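You operate a simulated robot arm through the tools that you are given. There is no shell and no other tool.

Carry out the task below with a simulated robot arm. There is one attempt and no reset: what you move stays moved.

JOB
Couple the hose to the glue pump and prime it to the red mark.
Fine: port latch on, then glue valve open, both before the first stroke; four strokes at most.

Only the result counts: the job must be done as asked and must still hold three seconds after the hand-in. Knocking over, shifting, dropping, spilling or breaking anything else fails it.

ROBOT AND FRAMES
A 7-joint arm with a two-finger parallel gripper, fixed in place. Base frame: the origin is on the floor under the middle of its stand, x ahead of it, y to its left, z up. Lengths are in cm, angles in rad, forces in N, time in s.
With the tool pointing down near the work surface it reaches from about 42 to 90 cm from the base axis. Its first joint turns from -2.496 to 2.496 rad. Payload 3 kg.
Tool frame: the origin (TCP) lies between the finger pads and is the grasp point; the fingertips stand 3 cm ahead of it; z points along the fingers, y is the line along which they close. Largest opening 9.4 cm; finger width 2.8, thickness 1; the body of the gripper, 5 by 9.6 cm, starts 5.5 cm behind the TCP.
Orientation is that of the tool frame in the base frame, as [roll, pitch, yaw] about the fixed x, y, z axes, in that order (R = Rz(yaw) Ry(pitch) Rx(roll)). With the fingers straight down and closing along the base's y, the tool's x points along the base's -x, its y along +y and its z along -z.

CONTROLS
- The arm moves only by the tool step_arm. Its argument "series" is text: rows parted by semicolons, each of 7 numbers parted by spaces: the turn, a rotation vector about the tool's x, y, z in units of 6 degrees (1.0 is 6 degrees), then the shift along the tool's x, y, z in units of 20 mm (1.0 is 20 mm), then the finger opening in mm, from 0 to 94. In form: rx ry rz tx ty tz fingers; .... A call has 1 to 20 rows; each row shifts and turns the commanded pose from where the row before left it, along the tool's axes as they then stand. A call with a number of a shift or a turn outside -1 to 1 is refused whole. A row lasts 0.2 s, in which the tool goes at most 5 cm and 0.15 rad; a call with a longer step from one row to the next is refused whole, and so is a gripper value outside its range. A pose out of reach is approached as far as the arm can. The call stops where the force on the tool passes 90 N (or 10 N more than at its start, if that is more) or the arm is blocked; 0.2 s more then pass. The fingers move at their own pace (about 7.2 cm/s each) and stop on an object; they squeeze with about 24 N. The grip force told is the motor's: it shows also when the fingers shut on nothing. Time passes only in rows, and 0.2 s behind the last, so rows that do not move let the fingers close. It gives the time, the measured TCP pose, the force on the tool (base axes), the opening and the grip force at its end, in the units of the frame above (readings bear some noise), with the torque about the TCP (base axes, N m) and any sound that the robot's microphone picked up.
- Cameras (640 x 400 px; columns grow to the right, rows downward): "scene" is fixed at [22.03, -65.19, 157.64]; the picture's right is [0.84, -0.54, 0.00], its down [-0.26, -0.40, -0.88] and it looks along [0.47, 0.74, -0.48] (base axes); focal length 351 px, centre (320, 200). "wrist" rides on the gripper at [7.6, 1.4, -10.3] in the tool frame; the picture's right is [-0.18, 0.98, 0.00], its down [-0.75, -0.14, -0.64] and it looks along [-0.63, -0.12, 0.77] (tool axes); focal length 243 px, centre (320, 200). There is no depth. A picture from a camera that has moved, and an enlarged one, comes with that camera's place and axes in the base frame and with its lens.
- camera(camera): a new picture of that camera. The clock stands still meanwhile.
- close_up(camera, box): a new picture of the part [left, top, right, bottom] of that camera's present view, enlarged. The clock stands still meanwhile.
- close_job(): hands the job in; it is judged then, once.

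Places have to be worked out from the pictures, the camera data and where the tool is seen. Open the gripper and draw the arm clear of the work before you hand the job in, unless the task says otherwise.

The tools are called after "Call:" as name(argument=value, ...) on one line, values as JSON. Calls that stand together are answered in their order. step_arm: Moves the arm, as the interface text tells. Its arguments: {"type":"object","properties":{"series":{"type":"string"}},"required":["series"]} The other tools are called the same way: camera (camera) takes a picture; close_up (camera, box) takes an enlarged picture of a part of a camera's view; close_job () hands the job in.

At the start:

```text
time_s: 0.0
tcp_pos: [51.8, 25.31, 129.54]
ee_rot: [3.141, 0.0, 3.14]
ft_force: [0.7, -0.4, 0.4]
torque: [0.0, -0.02, 0.0]
width: 9.4
gripper_force: 0.2
```

scene: 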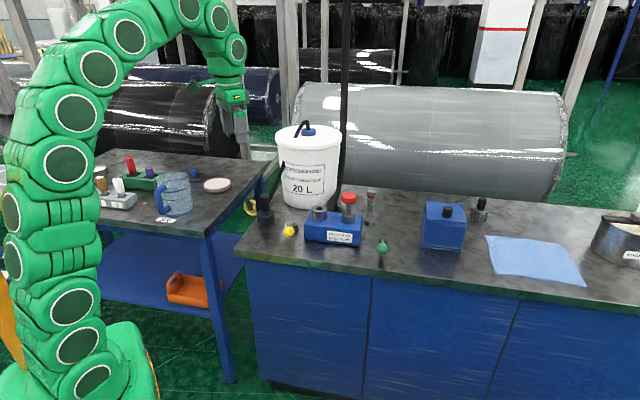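
wrist: 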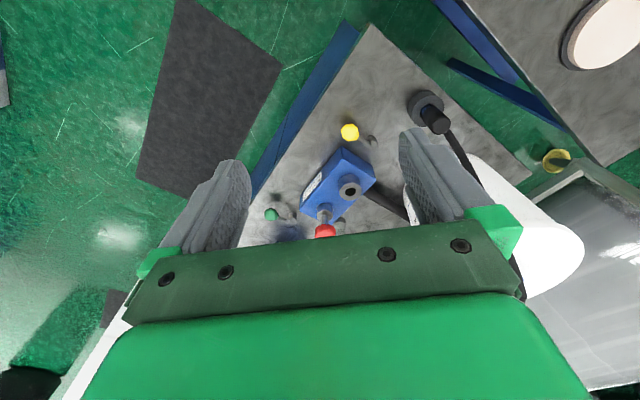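

The pictures show a bench with a blue pump block, a drum, a hose and several handles. I'll take enlarged views to identify the parts.

Call:
close_up(camera="scene", box=[230, 110, 410, 270])

Call:
close_up(camera="scene", box=[290, 180, 400, 260])

Call:
close_up(camera="scene", box=[400, 180, 640, 300])

Call:
close_up(camera="wrist", box=[220, 60, 520, 250])

```text
2.50 times, centred on (320, 190) of scene
camera zoom: at [22.03, -65.19, 157.64], right [0.84, -0.54, 0.0], down [-0.26, -0.4, -0.88], along [0.47, 0.74, -0.48], focal length 877 px, centre (320, 225)
```

zoom: 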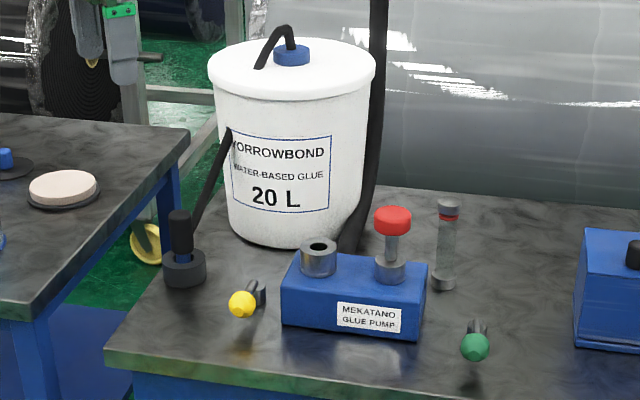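

```text
5.00 times, centred on (345, 220) of scene
camera zoom: at [22.03, -65.19, 157.64], right [0.84, -0.54, 0.0], down [-0.26, -0.4, -0.88], along [0.47, 0.74, -0.48], focal length 1754 px, centre (195, 100)
```

zoom: 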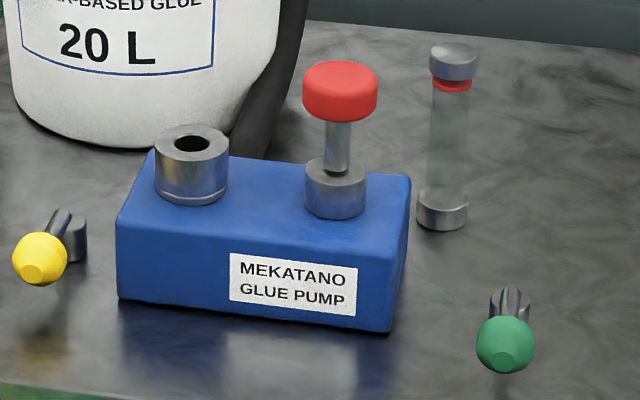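

```text
2.67 times, centred on (520, 240) of scene
camera zoom: at [22.03, -65.19, 157.64], right [0.84, -0.54, 0.0], down [-0.26, -0.4, -0.88], along [0.47, 0.74, -0.48], focal length 936 px, centre (-213, 93)
```

zoom: 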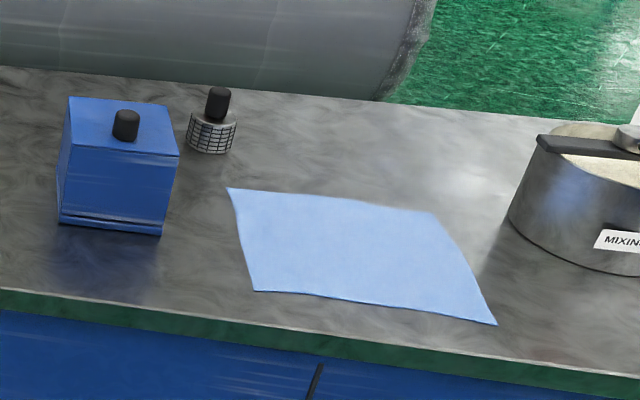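

```text
2.11 times, centred on (370, 155) of wrist
camera zoom: at [44.18, 26.57, 139.96], right [0.18, 0.98, 0.0], down [0.75, -0.14, 0.64], along [0.63, -0.12, -0.77], focal length 511 px, centre (215, 295)
```

zoom: 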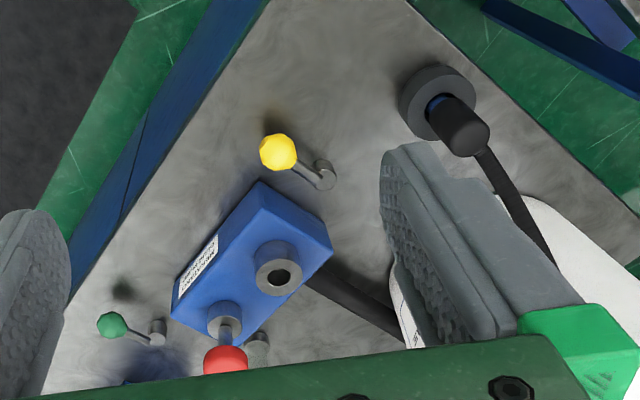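

The yellow ball triangulates to about (68.5, 28.8, 87.7), the port mouth to (80, 27, 94.4), the red knob to (88, 19.5, 99.5), the green ball to (89.6, 3.2, 87.7) and the hose plug to (67.6, 46.4, 91.4). I'll lower the arm a little for a closer wrist view of the pump.

Call:
step_arm(series="0 0 0 -0.39 -0.2 0.9 94;0 0 0 -0.39 -0.2 0.9 94;0 0 0 -0.39 -0.2 0.9 94;0 0 0 -0.39 -0.2 0.9 94;0 0 0 -0.39 -0.2 0.9 94;0 0 0 -0.39 -0.2 0.9 94;0 0 0 0 0 0 94")

Call:
camera(camera="wrist")

Call:
camera(camera="scene")

```text
time_s: 1.6
tcp_pos: [56.39, 22.79, 118.7]
ee_rot: [-3.141, 0.0, 3.14]
ft_force: [0.3, -0.1, 0.1]
torque: [-0.03, -0.01, 0.0]
width: 9.4
gripper_force: 0.1
```

```text
taken
camera wrist: at [48.89, 24.18, 129.07], right [0.18, 0.98, 0.0], down [0.75, -0.14, 0.64], along [0.63, -0.12, -0.77], focal length 243 px, centre (320, 200)
```

wrist: 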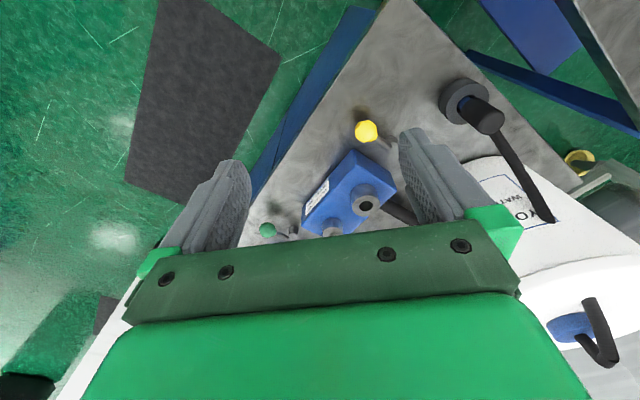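

```text
taken
```

scene: 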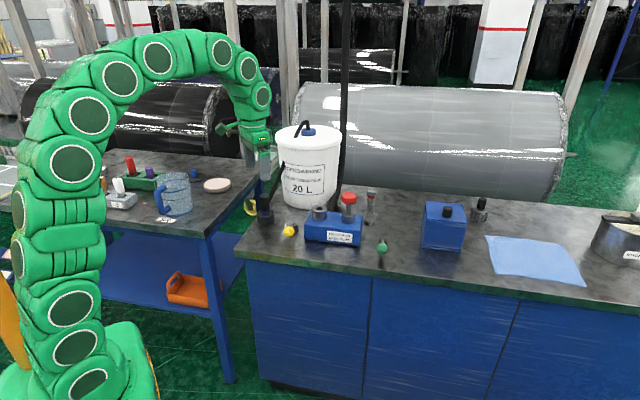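

Zooming into the wrist view to see how the levers and the plug are arranged.

Call:
close_up(camera="wrist", box=[330, 80, 410, 160])

Call:
close_up(camera="wrist", box=[240, 130, 420, 245])

Call:
close_up(camera="wrist", box=[420, 60, 580, 240])

Call:
close_up(camera="scene", box=[240, 190, 310, 250])

Call:
close_up(camera="scene", box=[350, 180, 410, 260])

```text
5.00 times, centred on (370, 120) of wrist
camera zoom: at [48.89, 24.18, 129.07], right [0.18, 0.98, 0.0], down [0.75, -0.14, 0.64], along [0.63, -0.12, -0.77], focal length 1213 px, centre (70, 600)
```

zoom: 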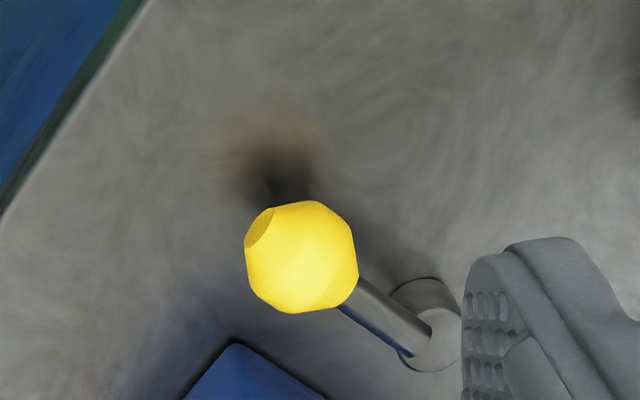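

```text
3.48 times, centred on (330, 188) of wrist
camera zoom: at [48.89, 24.18, 129.07], right [0.18, 0.98, 0.0], down [0.75, -0.14, 0.64], along [0.63, -0.12, -0.77], focal length 844 px, centre (285, 244)
```

zoom: 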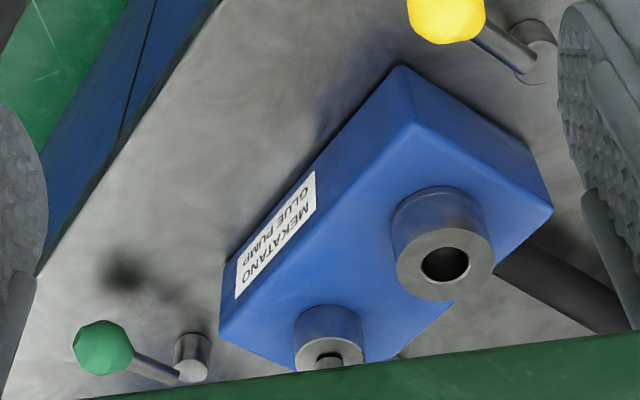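

```text
2.22 times, centred on (500, 150) of wrist
camera zoom: at [48.89, 24.18, 129.07], right [0.18, 0.98, 0.0], down [0.75, -0.14, 0.64], along [0.63, -0.12, -0.77], focal length 539 px, centre (-80, 311)
```

zoom: 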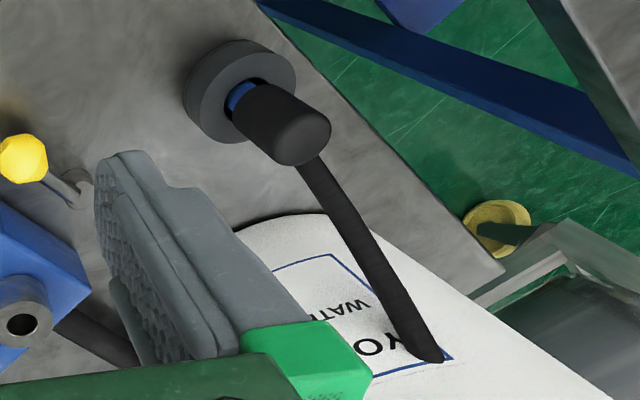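

```text
6.67 times, centred on (275, 220) of scene
camera zoom: at [22.03, -65.19, 157.64], right [0.84, -0.54, 0.0], down [-0.26, -0.4, -0.88], along [0.47, 0.74, -0.48], focal length 2339 px, centre (620, 67)
```

zoom: 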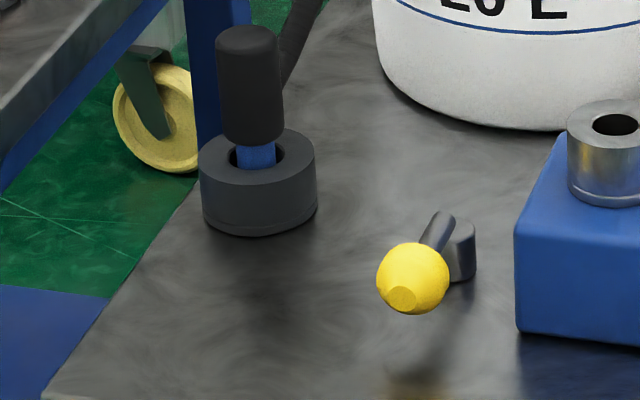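

```text
5.00 times, centred on (380, 220) of scene
camera zoom: at [22.03, -65.19, 157.64], right [0.84, -0.54, 0.0], down [-0.26, -0.4, -0.88], along [0.47, 0.74, -0.48], focal length 1754 px, centre (20, 100)
```

zoom: 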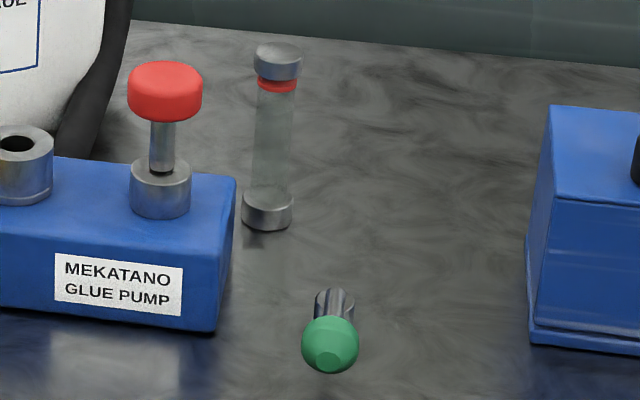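

The benchtop is at about z=84, the bench is turned roughly 45° and the block runs along (0.7, -0.7). I'll yaw the gripper 60°, so its fingers will clear the hose both at the holder and at the port. Then I'll move toward the plug for a better view.

Call:
step_arm(series="0 0 -1 0 0 0 94;0 0 -1 0 0 0 94;0 0 -1 0 0 0 94;0 0 -1 0 0 0 94;0 0 -1 0 0 0 94;0 0 -1 0 0 0 94;0 0 -1 0 0 0 94;0 0 -1 0 0 0 94;0 0 -1 0 0 0 94;0 0 -1 0 0 0 94;0 0 0 -0.94 0.28 0.67 94;0 0 0 -0.94 0.28 0.67 94;0 0 0 -0.94 0.28 0.67 94;0 0 0 -0.94 0.28 0.67 94;0 0 0 -0.94 0.28 0.67 94;0 0 0 -0.94 0.28 0.67 94;0 0 0 -0.94 0.28 0.67 94;0 0 0 -0.94 0.28 0.67 94;0 0 0 0 0 0 94")

Call:
camera(camera="wrist")

Call:
camera(camera="scene")

```text
time_s: 5.6
tcp_pos: [60.14, 38.14, 108.2]
ee_rot: [3.141, 0.0, -2.095]
ft_force: [0.1, 0.1, 0.0]
torque: [0.02, 0.02, 0.02]
width: 9.4
gripper_force: 0.1
```

```text
taken
camera wrist: at [55.13, 32.18, 118.36], right [-0.76, 0.65, 0.0], down [0.5, 0.58, 0.64], along [0.42, 0.49, -0.77], focal length 243 px, centre (320, 200)
```

wrist: 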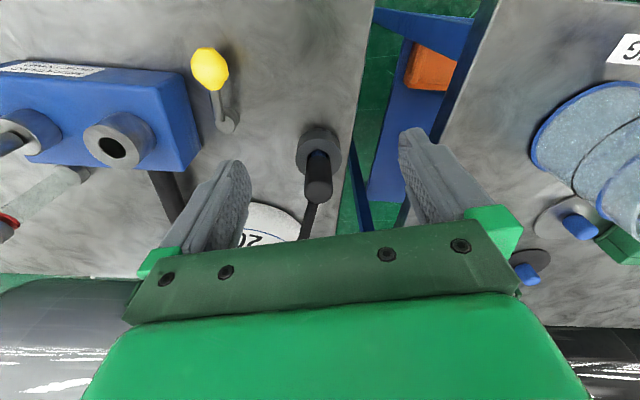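

```text
taken
```

scene: 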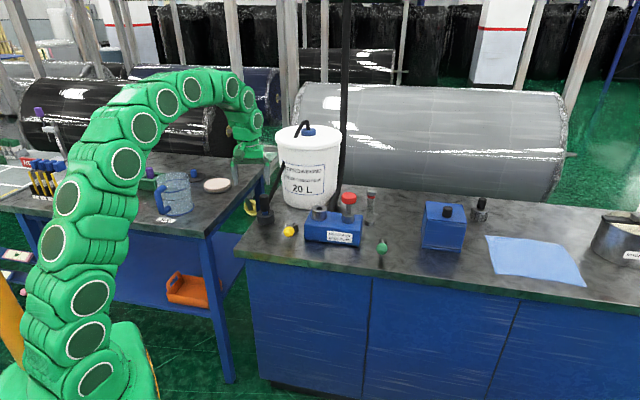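

Enlarging the plug, the yellow lever and the port in this view to get their positions more precisely.

Call:
close_up(camera="wrist", box=[270, 110, 370, 240])

Call:
close_up(camera="wrist", box=[60, 30, 260, 190])

Call:
close_up(camera="wrist", box=[0, 40, 120, 260])

```text
3.08 times, centred on (320, 175) of wrist
camera zoom: at [55.13, 32.18, 118.36], right [-0.76, 0.65, 0.0], down [0.5, 0.58, 0.64], along [0.42, 0.49, -0.77], focal length 746 px, centre (320, 277)
```

zoom: 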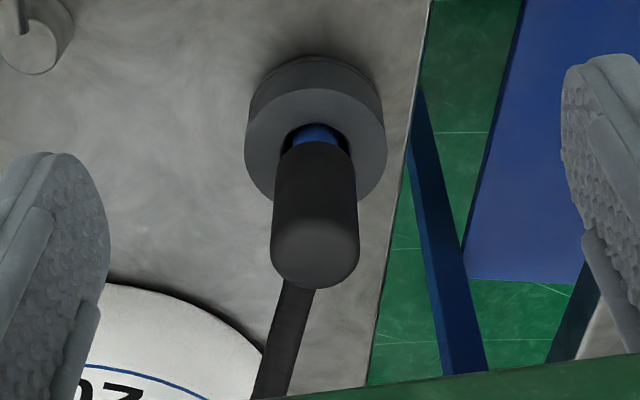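

```text
2.50 times, centred on (160, 110) of wrist
camera zoom: at [55.13, 32.18, 118.36], right [-0.76, 0.65, 0.0], down [0.5, 0.58, 0.64], along [0.42, 0.49, -0.77], focal length 606 px, centre (720, 425)
```

zoom: 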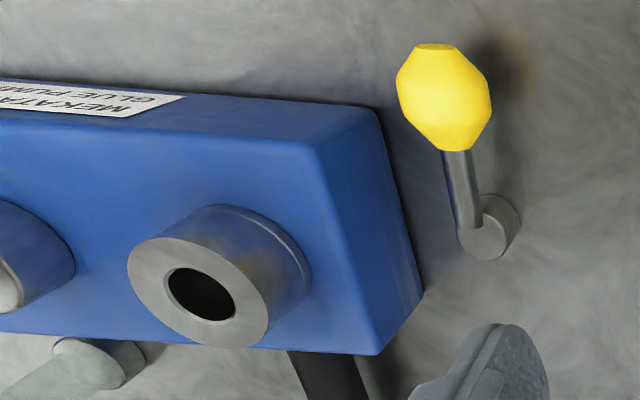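

```text
1.82 times, centred on (60, 150) of wrist
camera zoom: at [55.13, 32.18, 118.36], right [-0.76, 0.65, 0.0], down [0.5, 0.58, 0.64], along [0.42, 0.49, -0.77], focal length 441 px, centre (793, 291)
```

zoom: 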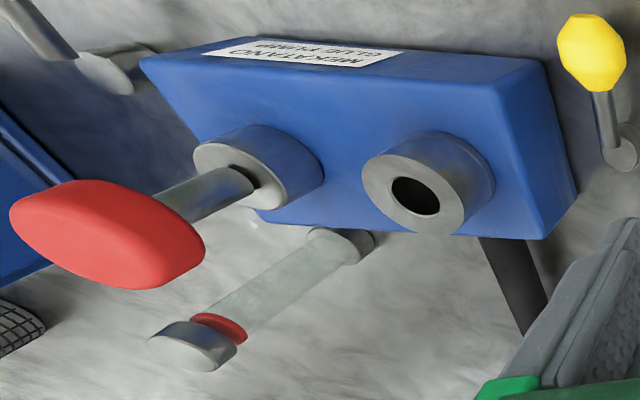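

The plug axis sits at about (67.4, 46.05), with its black body from z≈88.5 to 94.5 and the ring top at 86.6. I'll set the yaw to 50° for more hose clearance and move directly above the plug.

Call:
step_arm(series="0 0 0.83 0 0 0 94;0 0 0.83 0 0 0 94;0 0 0 -0.894 -0.04 0 94;0 0 0 -0.894 -0.04 0 94;0 0 0 -0.894 -0.04 0 94;0 0 0 -0.894 -0.04 0 94;0 0 0 -0.894 -0.04 0 94;0 0 0 -0.894 -0.04 0 94;0 0 0 0 0 0 94;0 0 0 0 0 0 94")

Call:
camera(camera="wrist")

Call:
close_up(camera="scene", box=[220, 110, 340, 250])

```text
time_s: 7.8
tcp_pos: [67.33, 45.96, 108.07]
ee_rot: [3.141, -0.001, -2.268]
ft_force: [0.8, -0.3, -0.4]
torque: [0.0, -0.03, 0.02]
width: 9.38
gripper_force: 0.1
```

```text
taken
camera wrist: at [61.29, 40.92, 118.48], right [-0.64, 0.77, 0.0], down [0.59, 0.49, 0.64], along [0.5, 0.41, -0.77], focal length 243 px, centre (320, 200)
```

wrist: 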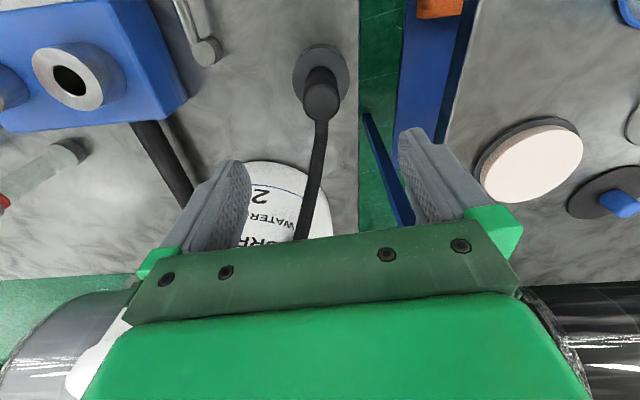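

```text
2.86 times, centred on (280, 180) of scene
camera zoom: at [22.03, -65.19, 157.64], right [0.84, -0.54, 0.0], down [-0.26, -0.4, -0.88], along [0.47, 0.74, -0.48], focal length 1002 px, centre (434, 257)
```

zoom: 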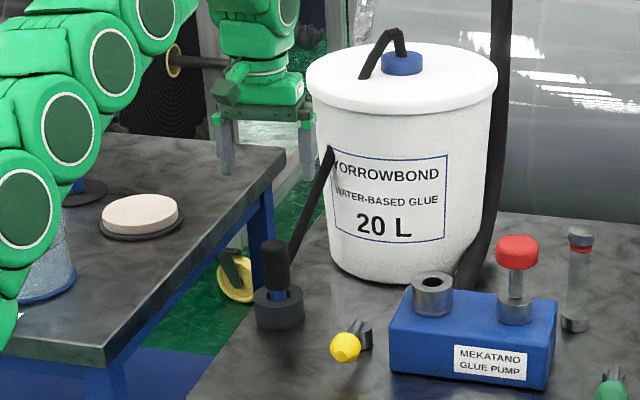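

The plug shows below the TCP, about centred. Zooming in to check alignment before I descend.

Call:
close_up(camera="wrist", box=[280, 30, 370, 150])

Call:
close_up(camera="scene", box=[240, 160, 300, 240])

```text
3.33 times, centred on (325, 90) of wrist
camera zoom: at [61.29, 40.92, 118.48], right [-0.64, 0.77, 0.0], down [0.59, 0.49, 0.64], along [0.5, 0.41, -0.77], focal length 809 px, centre (303, 567)
```

zoom: 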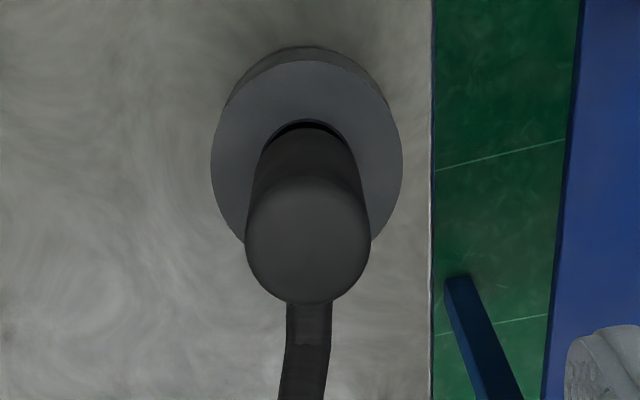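

```text
5.00 times, centred on (270, 200) of scene
camera zoom: at [22.03, -65.19, 157.64], right [0.84, -0.54, 0.0], down [-0.26, -0.4, -0.88], along [0.47, 0.74, -0.48], focal length 1754 px, centre (570, 200)
```

zoom: 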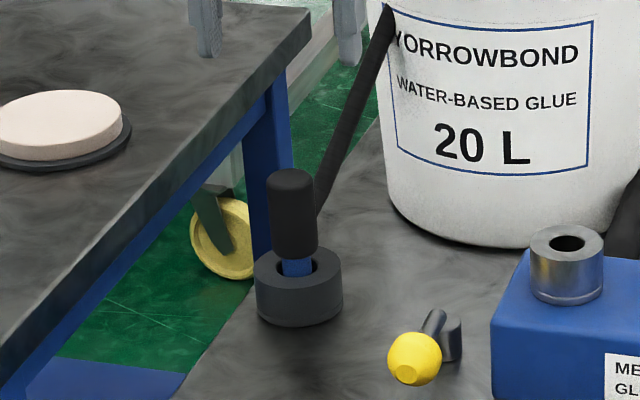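

Alignment is within about 2 mm and the hose leaves perpendicular to the finger axis. I'll descend to z≈92.3 with the fingers open.

Call:
step_arm(series="0 0 0 0.08 0 0.79 94;0 0 0 0 0 0.79 94;0 0 0 0 0 0.79 94;0 0 0 0 0 0.79 94;0 0 0 0 0 0.79 94;0 0 0 0 0 0.79 94;0 0 0 0 0 0.79 94;0 0 0 0 0 0.79 94;0 0 0 0 0 0.79 94;0 0 0 0 0 0.79 94;0 0 0 0 0 0 94")

Call:
camera(camera="wrist")

Call:
close_up(camera="scene", box=[220, 150, 320, 240])

```text
time_s: 10.2
tcp_pos: [67.18, 45.71, 92.27]
ee_rot: [3.141, 0.001, -2.268]
ft_force: [-0.1, 0.2, 1.1]
torque: [0.02, 0.01, -0.03]
width: 9.39
gripper_force: 0.0
```

```text
taken
camera wrist: at [61.23, 40.8, 102.61], right [-0.63, 0.77, 0.0], down [0.59, 0.49, 0.64], along [0.5, 0.41, -0.77], focal length 243 px, centre (320, 200)
```

wrist: 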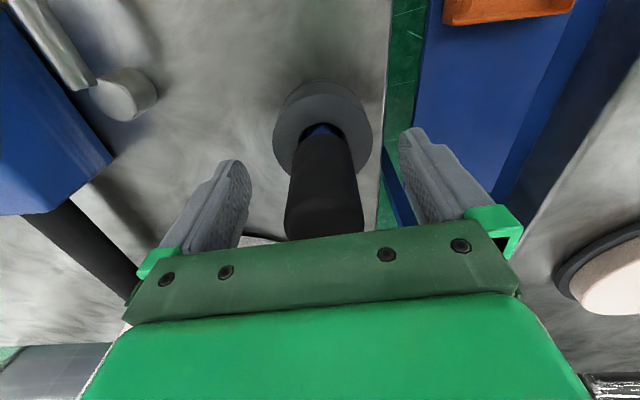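

```text
4.44 times, centred on (270, 195) of scene
camera zoom: at [22.03, -65.19, 157.64], right [0.84, -0.54, 0.0], down [-0.26, -0.4, -0.88], along [0.47, 0.74, -0.48], focal length 1559 px, centre (542, 222)
```

zoom: 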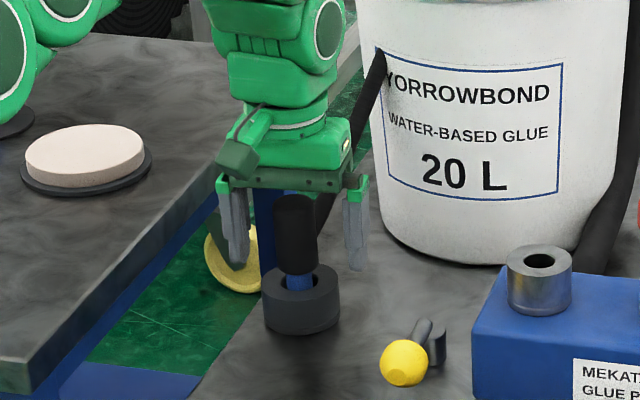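

The plug stands centred between the fingers. Closing the gripper on it.

Call:
step_arm(series="0 0 0 0 0 0 60;0 0 0 0 0 0 40;0 0 0 0 0 0 20;0 0 0 0 0 0 10;0 0 0 0 0 0 10;0 0 0 0 0 0 10")

Call:
camera(camera="wrist")

```text
time_s: 11.6
tcp_pos: [67.27, 45.82, 92.4]
ee_rot: [3.14, -0.001, -2.269]
ft_force: [-0.6, 1.2, 1.4]
torque: [0.04, -0.02, -0.01]
width: 3.52
gripper_force: 23.8
```

```text
taken
camera wrist: at [61.23, 40.8, 102.65], right [-0.64, 0.77, 0.0], down [0.59, 0.49, 0.64], along [0.5, 0.41, -0.77], focal length 243 px, centre (320, 200)
```

wrist: 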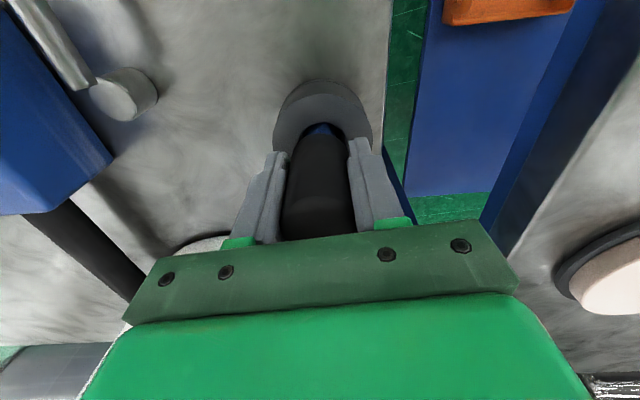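

The plug is gripped at 3.52 cm width. I'll lift slowly by 4 cm and check the force and the picture.

Call:
step_arm(series="0 0 0 0 0 -0.2 10;0 0 0 0 0 -0.3 10;0 0 0 0 0 -0.5 10;0 0 0 0 0 -0.5 10;0 0 0 0 0 -0.5 10;0 0 0 0 0 0 10")

Call:
camera(camera="wrist")

Call:
close_up(camera="scene", box=[220, 110, 340, 250])

```text
time_s: 13.0
tcp_pos: [67.26, 45.83, 96.22]
ee_rot: [-3.141, 0.001, -2.268]
ft_force: [0.1, -0.3, -0.6]
torque: [-0.01, -0.02, -0.01]
width: 3.53
gripper_force: 24.0
```

```text
taken
camera wrist: at [61.29, 40.89, 106.59], right [-0.64, 0.77, 0.0], down [0.59, 0.49, 0.64], along [0.5, 0.41, -0.77], focal length 243 px, centre (320, 200)
```

wrist: 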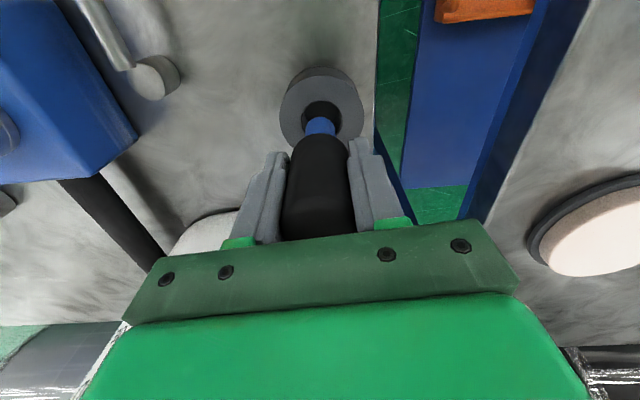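

```text
2.86 times, centred on (280, 180) of scene
camera zoom: at [22.03, -65.19, 157.64], right [0.84, -0.54, 0.0], down [-0.26, -0.4, -0.88], along [0.47, 0.74, -0.48], focal length 1002 px, centre (434, 257)
```

zoom: 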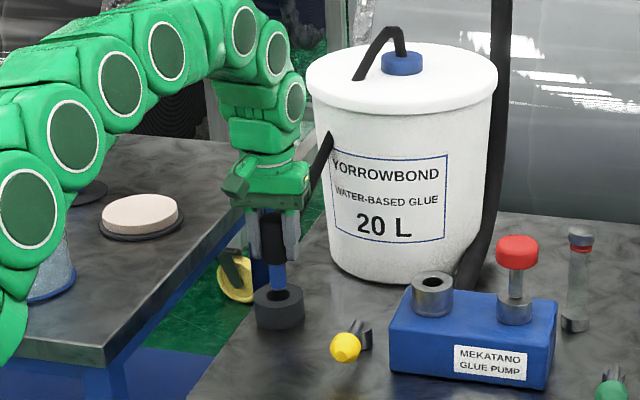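

The lift is clean with no extra load. Raising further to about z=107 to clear the port mouth.

Call:
step_arm(series="0 0 0 0 0 -0.6 10;0 0 0 0 0 -0.6 10;0 0 0 0 0 -0.6 10;0 0 0 0 0 -0.6 10;0 0 0 0 0 -0.6 10;0 0 0 0 0 -0.6 10;0 0 0 0 0 -0.6 10;0 0 0 0 0 -0.6 10;0 0 0 0 0 -0.6 10;0 0 0 0 0 0 10")

Call:
camera(camera="wrist")

Call:
close_up(camera="scene", box=[220, 110, 400, 250])

```text
time_s: 15.2
tcp_pos: [67.47, 45.87, 107.02]
ee_rot: [-3.141, 0.0, -2.27]
ft_force: [-0.5, -0.2, -1.3]
torque: [0.01, 0.01, 0.02]
width: 3.52
gripper_force: 23.5
```

```text
taken
camera wrist: at [61.5, 40.84, 117.36], right [-0.64, 0.77, 0.0], down [0.59, 0.49, 0.64], along [0.5, 0.41, -0.77], focal length 243 px, centre (320, 200)
```

wrist: 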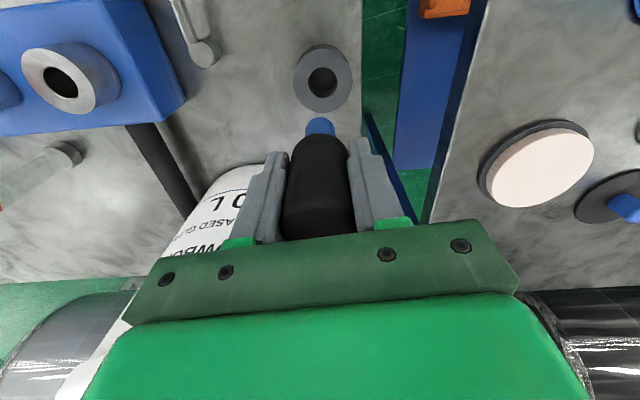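

```text
2.86 times, centred on (310, 180) of scene
camera zoom: at [22.03, -65.19, 157.64], right [0.84, -0.54, 0.0], down [-0.26, -0.4, -0.88], along [0.47, 0.74, -0.48], focal length 1002 px, centre (349, 257)
```

zoom: 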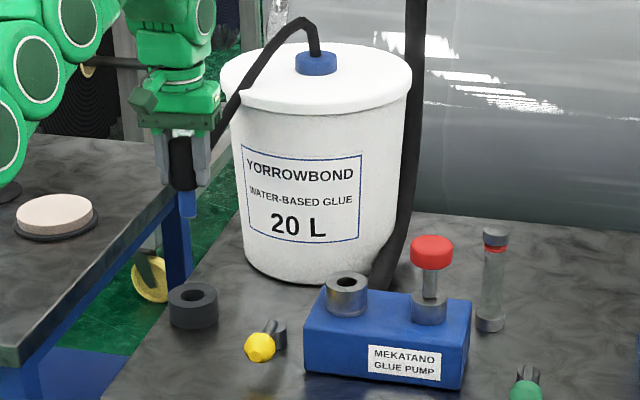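

The blue tip ends roughly 8 cm below the TCP and the hose bends freely from the lid. Carrying the plug across at this height to above the port near (80.3, 27.0).

Call:
step_arm(series="0 0 0 0.1 -0.4 0 10;0 0 0 0.22 -0.78 0 10;0 0 0 0.22 -0.78 0 10;0 0 0 0.22 -0.78 0 10;0 0 0 0.22 -0.78 0 10;0 0 0 0.22 -0.78 0 10;0 0 0 0.22 -0.78 0 10;0 0 0 0.22 -0.78 0 10;0 0 0 0.22 -0.78 0 10;0 0 0 0.22 -0.78 0 10;0 0 0 0.22 -0.78 0 10;0 0 0 0.22 -0.78 0 10;0 0 0 0.22 -0.78 0 10;0 0 0 0.22 -0.78 0 10;0 0 0 0.14 -0.4 0 10;0 0 0 0 0 0 10")

Call:
camera(camera="wrist")

Call:
close_up(camera="scene", box=[270, 120, 400, 250])

```text
time_s: 18.6
tcp_pos: [80.05, 27.11, 107.09]
ee_rot: [3.141, 0.001, -2.268]
ft_force: [0.1, 0.1, -2.1]
torque: [0.02, -0.04, -0.01]
width: 3.54
gripper_force: 24.5
```

```text
taken
camera wrist: at [74.06, 22.01, 117.44], right [-0.64, 0.77, 0.0], down [0.59, 0.49, 0.64], along [0.5, 0.41, -0.77], focal length 243 px, centre (320, 200)
```

wrist: 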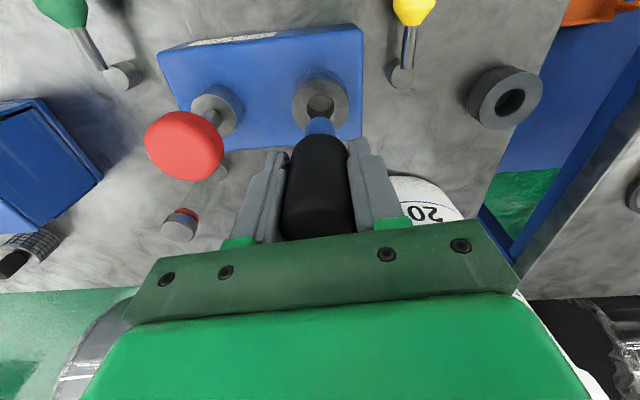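

```text
3.08 times, centred on (335, 185) of scene
camera zoom: at [22.03, -65.19, 157.64], right [0.84, -0.54, 0.0], down [-0.26, -0.4, -0.88], along [0.47, 0.74, -0.48], focal length 1080 px, centre (274, 246)
```

zoom: 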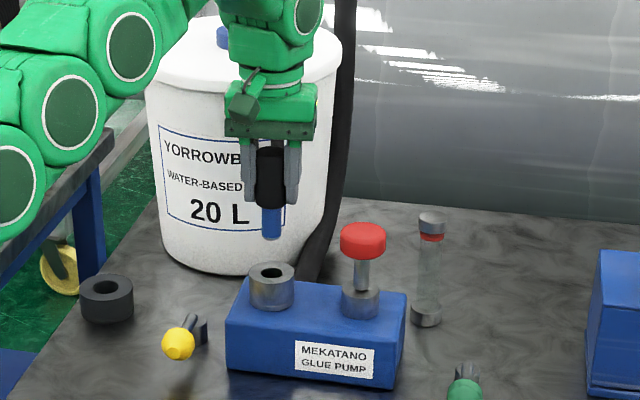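

Now directly over the port. Zooming in on tip and hole in both cameras to measure the remaining offset.

Call:
close_up(camera="wrist", box=[275, 60, 365, 150])

Call:
close_up(camera="scene", box=[300, 165, 360, 225])

```text
4.44 times, centred on (320, 105) of wrist
camera zoom: at [74.06, 22.01, 117.44], right [-0.64, 0.77, 0.0], down [0.59, 0.49, 0.64], along [0.5, 0.41, -0.77], focal length 1078 px, centre (320, 622)
```

zoom: 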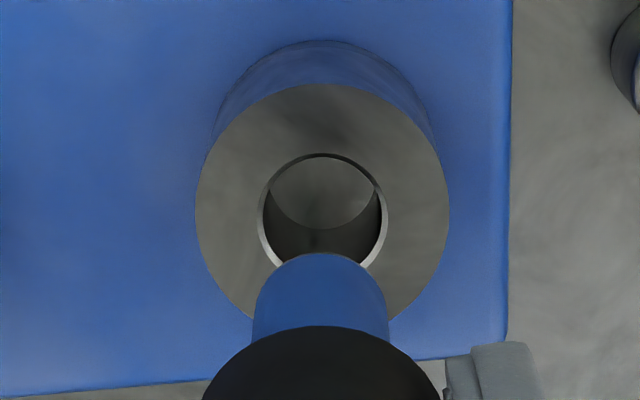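

```text
6.67 times, centred on (330, 195) of scene
camera zoom: at [22.03, -65.19, 157.64], right [0.84, -0.54, 0.0], down [-0.26, -0.4, -0.88], along [0.47, 0.74, -0.48], focal length 2339 px, centre (253, 233)
```

zoom: 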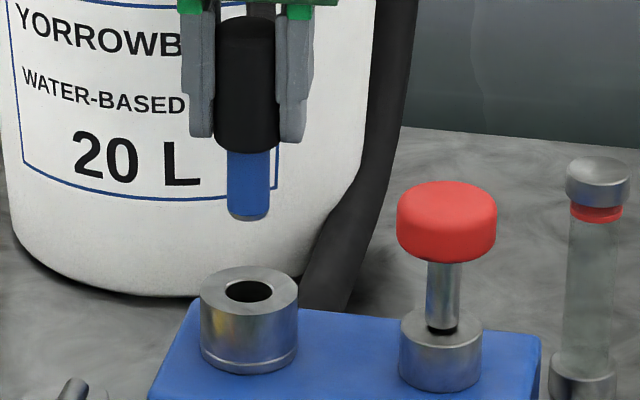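

The tip and hole look aligned within about 1–2 mm laterally in both cameras. I'll go down 3.4 cm to just above the mouth and measure again.

Call:
step_arm(series="0 0 0 0 0 0.3 10;0 0 0 0 0 0.4 10;0 0 0 0 0 0.4 10;0 0 0 0 0 0.4 10;0 0 0 0 0 0.2 10;0 0 0 0 0 0 10;0 0 0 0 0 0 10")

Call:
close_up(camera="wrist", box=[275, 70, 365, 160])

Call:
close_up(camera="scene", box=[305, 175, 345, 225])

```text
time_s: 20.2
tcp_pos: [80.02, 27.13, 103.66]
ee_rot: [-3.139, 0.0, -2.268]
ft_force: [-0.1, -0.2, -1.8]
torque: [0.02, 0.02, 0.01]
width: 3.53
gripper_force: 23.6
```

```text
4.44 times, centred on (320, 115) of wrist
camera zoom: at [74.06, 22.06, 113.98], right [-0.64, 0.77, 0.0], down [0.59, 0.49, 0.64], along [0.5, 0.41, -0.77], focal length 1078 px, centre (320, 578)
```

zoom: 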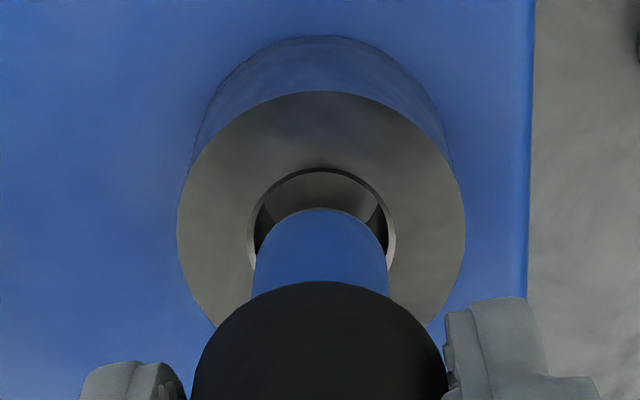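

```text
8.00 times, centred on (325, 200) of scene
camera zoom: at [22.03, -65.19, 157.64], right [0.84, -0.54, 0.0], down [-0.26, -0.4, -0.88], along [0.47, 0.74, -0.48], focal length 2807 px, centre (280, 200)
```

zoom: 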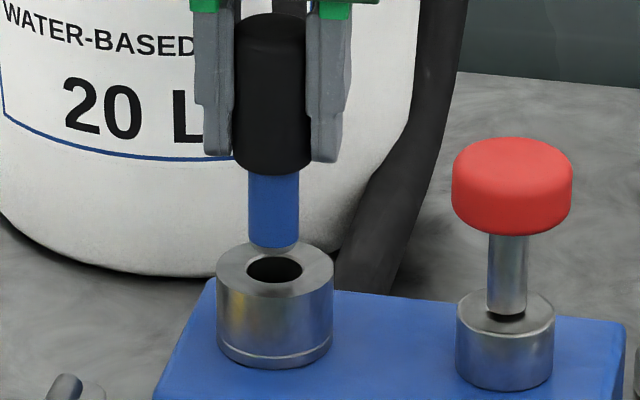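

Alignment looks within about 1–2 mm. One more high-zoom scene view should settle the remaining fore-aft offset.

Call:
close_up(camera="scene", box=[312, 195, 336, 225])

Call:
close_up(camera="wrist", box=[300, 95, 345, 140])

```text
13.33 times, centred on (324, 210) of scene
camera zoom: at [22.03, -65.19, 157.64], right [0.84, -0.54, 0.0], down [-0.26, -0.4, -0.88], along [0.47, 0.74, -0.48], focal length 4678 px, centre (267, 67)
```

zoom: 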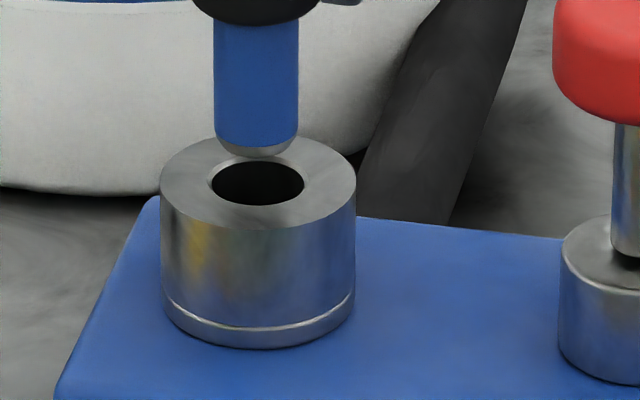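

```text
8.89 times, centred on (322, 118) of wrist
camera zoom: at [74.06, 22.06, 113.98], right [-0.64, 0.77, 0.0], down [0.59, 0.49, 0.64], along [0.5, 0.41, -0.77], focal length 2157 px, centre (298, 933)
```

zoom: 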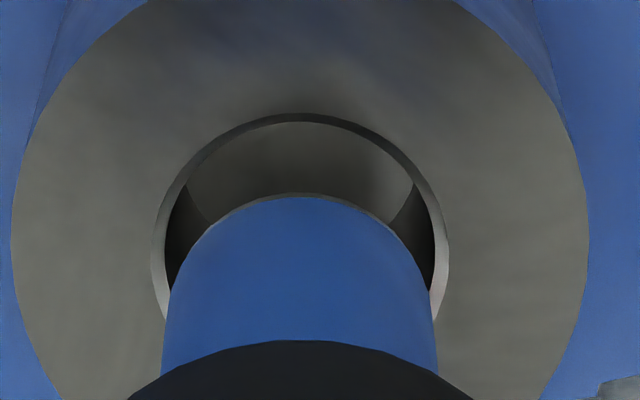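

The residual is about 1 mm forward. I'll shift 1 mm that way and lower gently in small steps, watching the force.

Call:
step_arm(series="0 0 0 -0.05 0 0 10;0 0 0 0 0 0.15 10;0 0 0 0 0 0.15 10;0 0 0 0 0 0.15 10;0 0 0 0 0 0.15 10;0 0 0 0 0 0.1 10;0 0 0 0 0 0 10")

Call:
close_up(camera="scene", box=[305, 175, 345, 225])

Call:
close_up(camera="wrist", box=[275, 70, 365, 160])

```text
time_s: 21.8
tcp_pos: [80.13, 27.18, 102.37]
ee_rot: [-3.14, 0.001, -2.268]
ft_force: [-0.4, 0.2, -2.2]
torque: [0.0, 0.0, 0.01]
width: 3.51
gripper_force: 23.8
```

```text
8.00 times, centred on (325, 200) of scene
camera zoom: at [22.03, -65.19, 157.64], right [0.84, -0.54, 0.0], down [-0.26, -0.4, -0.88], along [0.47, 0.74, -0.48], focal length 2807 px, centre (280, 200)
```

zoom: 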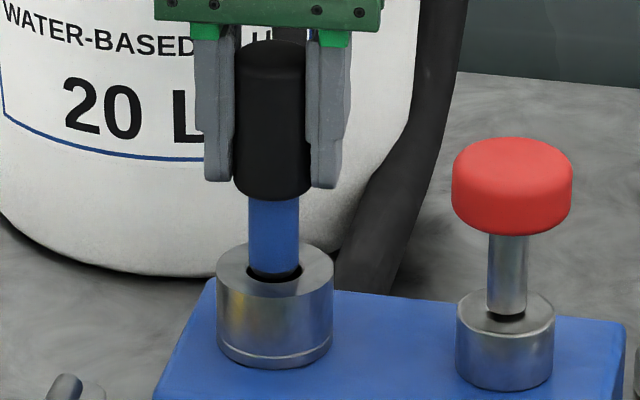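

```text
4.44 times, centred on (320, 115) of wrist
camera zoom: at [74.13, 22.17, 112.63], right [-0.64, 0.77, 0.0], down [0.59, 0.49, 0.64], along [0.5, 0.41, -0.77], focal length 1078 px, centre (320, 578)
```

zoom: 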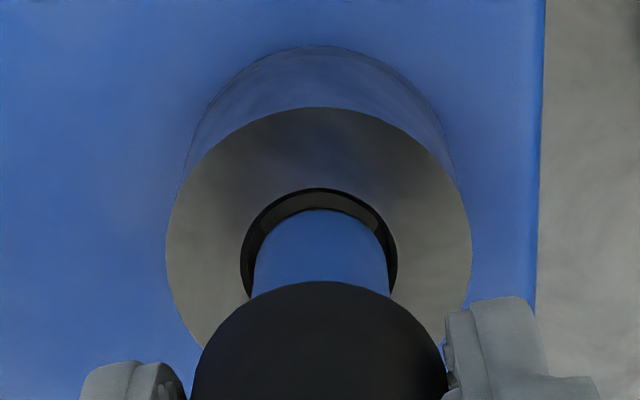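

The tip is going into the bore with no contact force. Continuing down in small steps.

Call:
step_arm(series="0 0 0 0 0 0.15 10;0 0 0 0 0 0.15 10;0 0 0 0 0 0.15 10;0 0 0 0 0 0.15 10;0 0 0 0 0 0.15 10;0 0 0 0 0 0.15 10;0 0 0 0 0 0.15 10;0 0 0 0 0 0 10")

Call:
close_up(camera="scene", box=[305, 175, 345, 225])

```text
time_s: 23.6
tcp_pos: [80.12, 27.23, 100.15]
ee_rot: [-3.14, 0.001, -2.27]
ft_force: [0.8, -0.2, -2.2]
torque: [-0.01, 0.01, 0.01]
width: 3.49
gripper_force: 23.7
```

```text
8.00 times, centred on (325, 200) of scene
camera zoom: at [22.03, -65.19, 157.64], right [0.84, -0.54, 0.0], down [-0.26, -0.4, -0.88], along [0.47, 0.74, -0.48], focal length 2807 px, centre (280, 200)
```

zoom: 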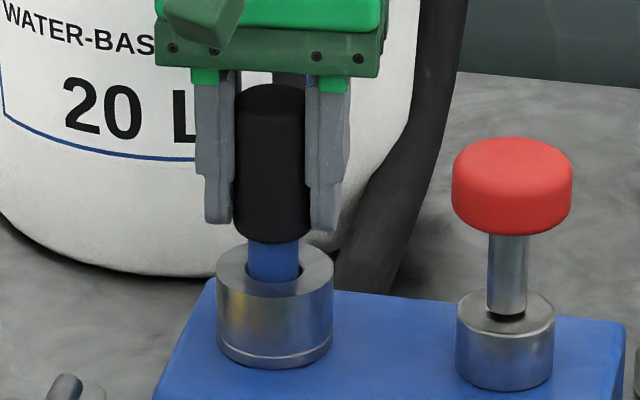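

It is well into the bore, with roughly 1.5–2 cm of blue still showing. Continuing slowly and watching for seating.

Call:
step_arm(series="0 0 0 0 0 0.12 10;0 0 0 0 0 0.12 10;0 0 0 0 0 0.12 10;0 0 0 0 0 0.12 10;0 0 0 0 0 0.12 10;0 0 0 0 0 0.12 10;0 0 0 0 0 0 10")

Call:
close_up(camera="scene", box=[305, 175, 345, 225])

```text
time_s: 25.2
tcp_pos: [80.1, 27.18, 98.95]
ee_rot: [-3.14, 0.003, -2.268]
ft_force: [0.3, 4.1, 42.2]
torque: [0.29, 0.01, 0.15]
width: 3.54
gripper_force: 24.3
```

```text
8.00 times, centred on (325, 200) of scene
camera zoom: at [22.03, -65.19, 157.64], right [0.84, -0.54, 0.0], down [-0.26, -0.4, -0.88], along [0.47, 0.74, -0.48], focal length 2807 px, centre (280, 200)
```

zoom: 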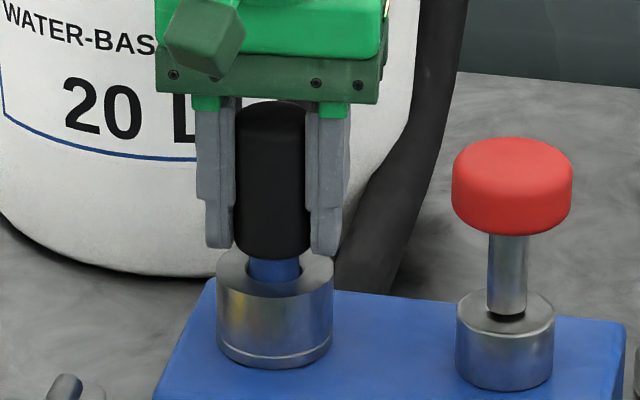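

The force rose to 42 N and the fingers slipped about 4 mm down the plug, so the tip has bottomed. That fits the bore floor I estimated at z≈92. I'll relieve the push a little and inspect.

Call:
step_arm(series="0 0 0 0 0 -0.06 10;0 0 0 0 0 -0.06 10;0 0 0 0 0 0 10")

Call:
camera(camera="wrist")

Call:
close_up(camera="wrist", box=[265, 80, 375, 190])

Call:
close_up(camera="scene", box=[308, 185, 340, 225])

```text
time_s: 26.0
tcp_pos: [80.19, 27.11, 99.01]
ee_rot: [3.14, -0.001, -2.269]
ft_force: [3.3, 3.3, 12.2]
torque: [0.23, -0.33, 0.02]
width: 3.54
gripper_force: 24.3
```

```text
taken
camera wrist: at [74.14, 22.14, 109.28], right [-0.64, 0.77, 0.0], down [0.59, 0.49, 0.64], along [0.49, 0.41, -0.77], focal length 243 px, centre (320, 200)
```

wrist: 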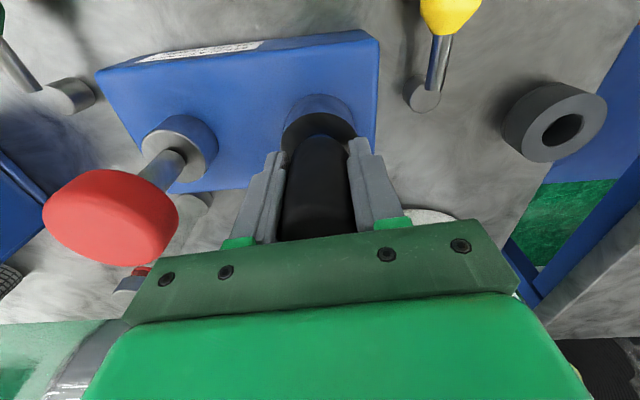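

```text
3.64 times, centred on (320, 135) of wrist
camera zoom: at [74.14, 22.14, 109.28], right [-0.64, 0.77, 0.0], down [0.59, 0.49, 0.64], along [0.49, 0.41, -0.77], focal length 882 px, centre (320, 436)
```

zoom: 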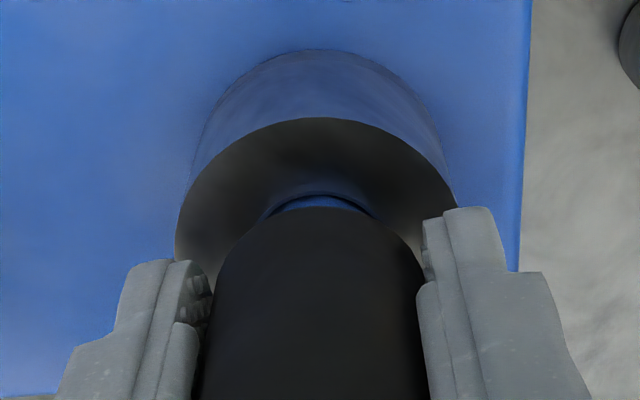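

```text
10.00 times, centred on (324, 205) of scene
camera zoom: at [22.03, -65.19, 157.64], right [0.84, -0.54, 0.0], down [-0.26, -0.4, -0.88], along [0.47, 0.74, -0.48], focal length 3508 px, centre (280, 150)
```

zoom: 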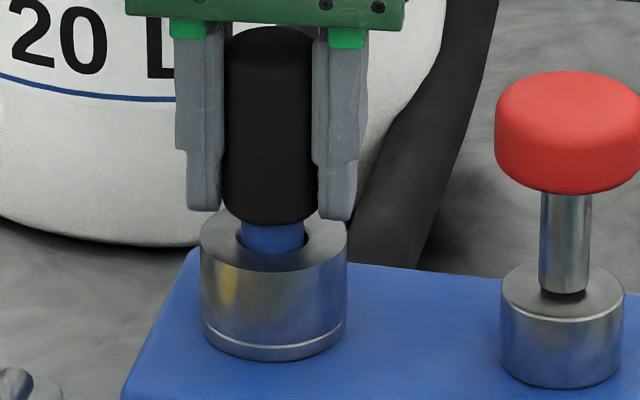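

The plug is seated straight in the port, on the bore floor with about 2.8 cm inserted. Opening the gripper partway, then rising clear.

Call:
step_arm(series="0 0 0 0 0 0 40;0 0 0 0 0 0 50;0 0 0 0 0 0 60;0 0 0 0 0 0 60")

Call:
close_up(camera="scene", box=[300, 170, 350, 225])

Call:
camera(camera="wrist")

```text
time_s: 27.0
tcp_pos: [80.27, 27.19, 98.95]
ee_rot: [3.141, 0.001, -2.269]
ft_force: [1.1, -0.3, -0.1]
torque: [0.07, -0.05, 0.02]
width: 6.0
gripper_force: 0.1
```

```text
7.27 times, centred on (325, 198) of scene
camera zoom: at [22.03, -65.19, 157.64], right [0.84, -0.54, 0.0], down [-0.26, -0.4, -0.88], along [0.47, 0.74, -0.48], focal length 2552 px, centre (284, 218)
```

zoom: 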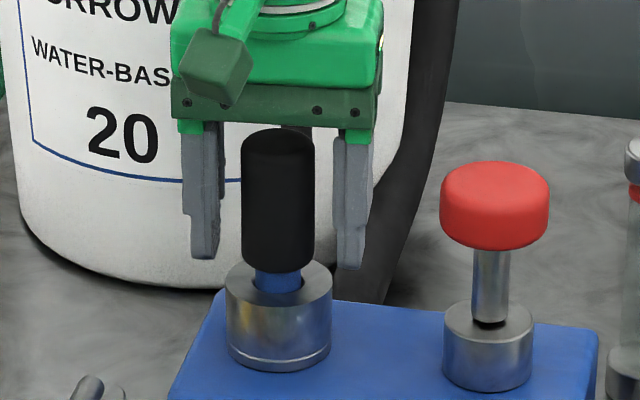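

```text
taken
camera wrist: at [74.15, 22.16, 109.35], right [-0.64, 0.77, 0.0], down [0.59, 0.49, 0.64], along [0.5, 0.41, -0.77], focal length 243 px, centre (320, 200)
```

wrist: 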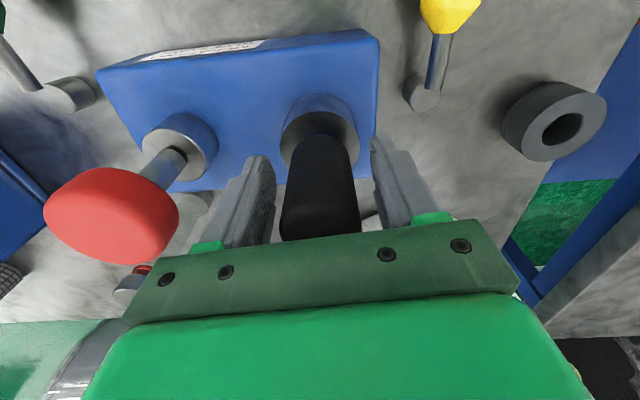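

The plug stands by itself in the port. Rising straight up to clear it.

Call:
step_arm(series="0 0 0 0 0 -0.4 60;0 0 0 0 0 -0.7 60;0 0 0 0 0 -0.9 60;0 0 0 0 0 -0.9 60;0 0 0 0 0 -0.9 60;0 0 0 0 0 -0.9 60;0 0 0 0 0 -0.9 60;0 0 0 0 0 -0.9 60;0 0 0 0 0 -0.5 60;0 0 0 0 0 0 60")

Call:
camera(camera="wrist")

Call:
camera(camera="scene")

Call:
close_up(camera="scene", box=[270, 120, 400, 250])

```text
time_s: 29.2
tcp_pos: [79.94, 27.16, 110.03]
ee_rot: [3.141, 0.0, -2.27]
ft_force: [0.0, 0.1, -0.1]
torque: [0.02, 0.02, 0.02]
width: 5.99
gripper_force: 0.0
out of reach, approached as far as the arm can: row 7, 8, 9
```

```text
taken
camera wrist: at [73.9, 22.13, 120.37], right [-0.64, 0.77, 0.0], down [0.59, 0.49, 0.64], along [0.5, 0.41, -0.77], focal length 243 px, centre (320, 200)
```

wrist: 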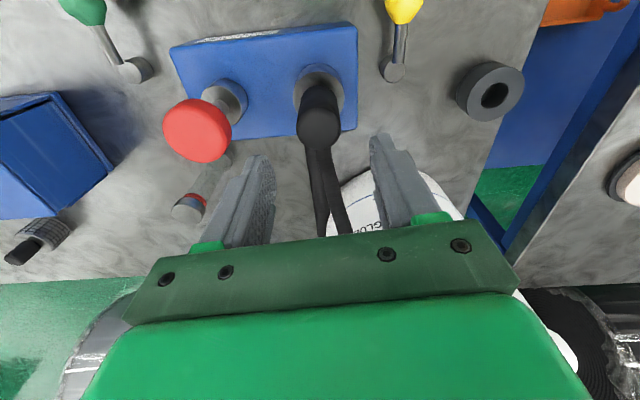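

```text
taken
```

scene: 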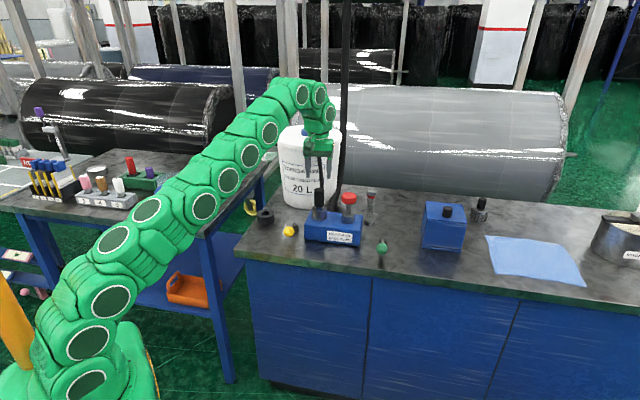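

```text
3.08 times, centred on (335, 185) of scene
camera zoom: at [22.03, -65.19, 157.64], right [0.84, -0.54, 0.0], down [-0.26, -0.4, -0.88], along [0.47, 0.74, -0.48], focal length 1080 px, centre (274, 246)
```

zoom: 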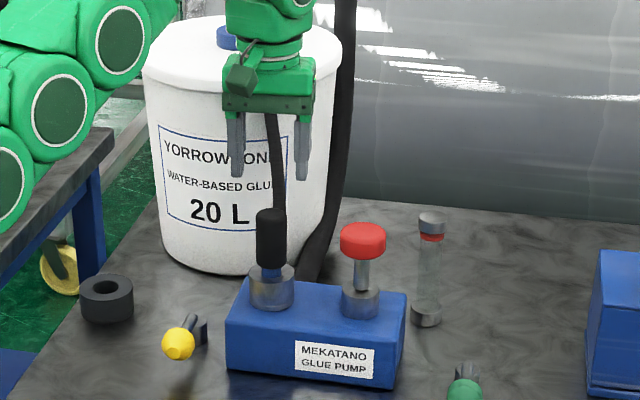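

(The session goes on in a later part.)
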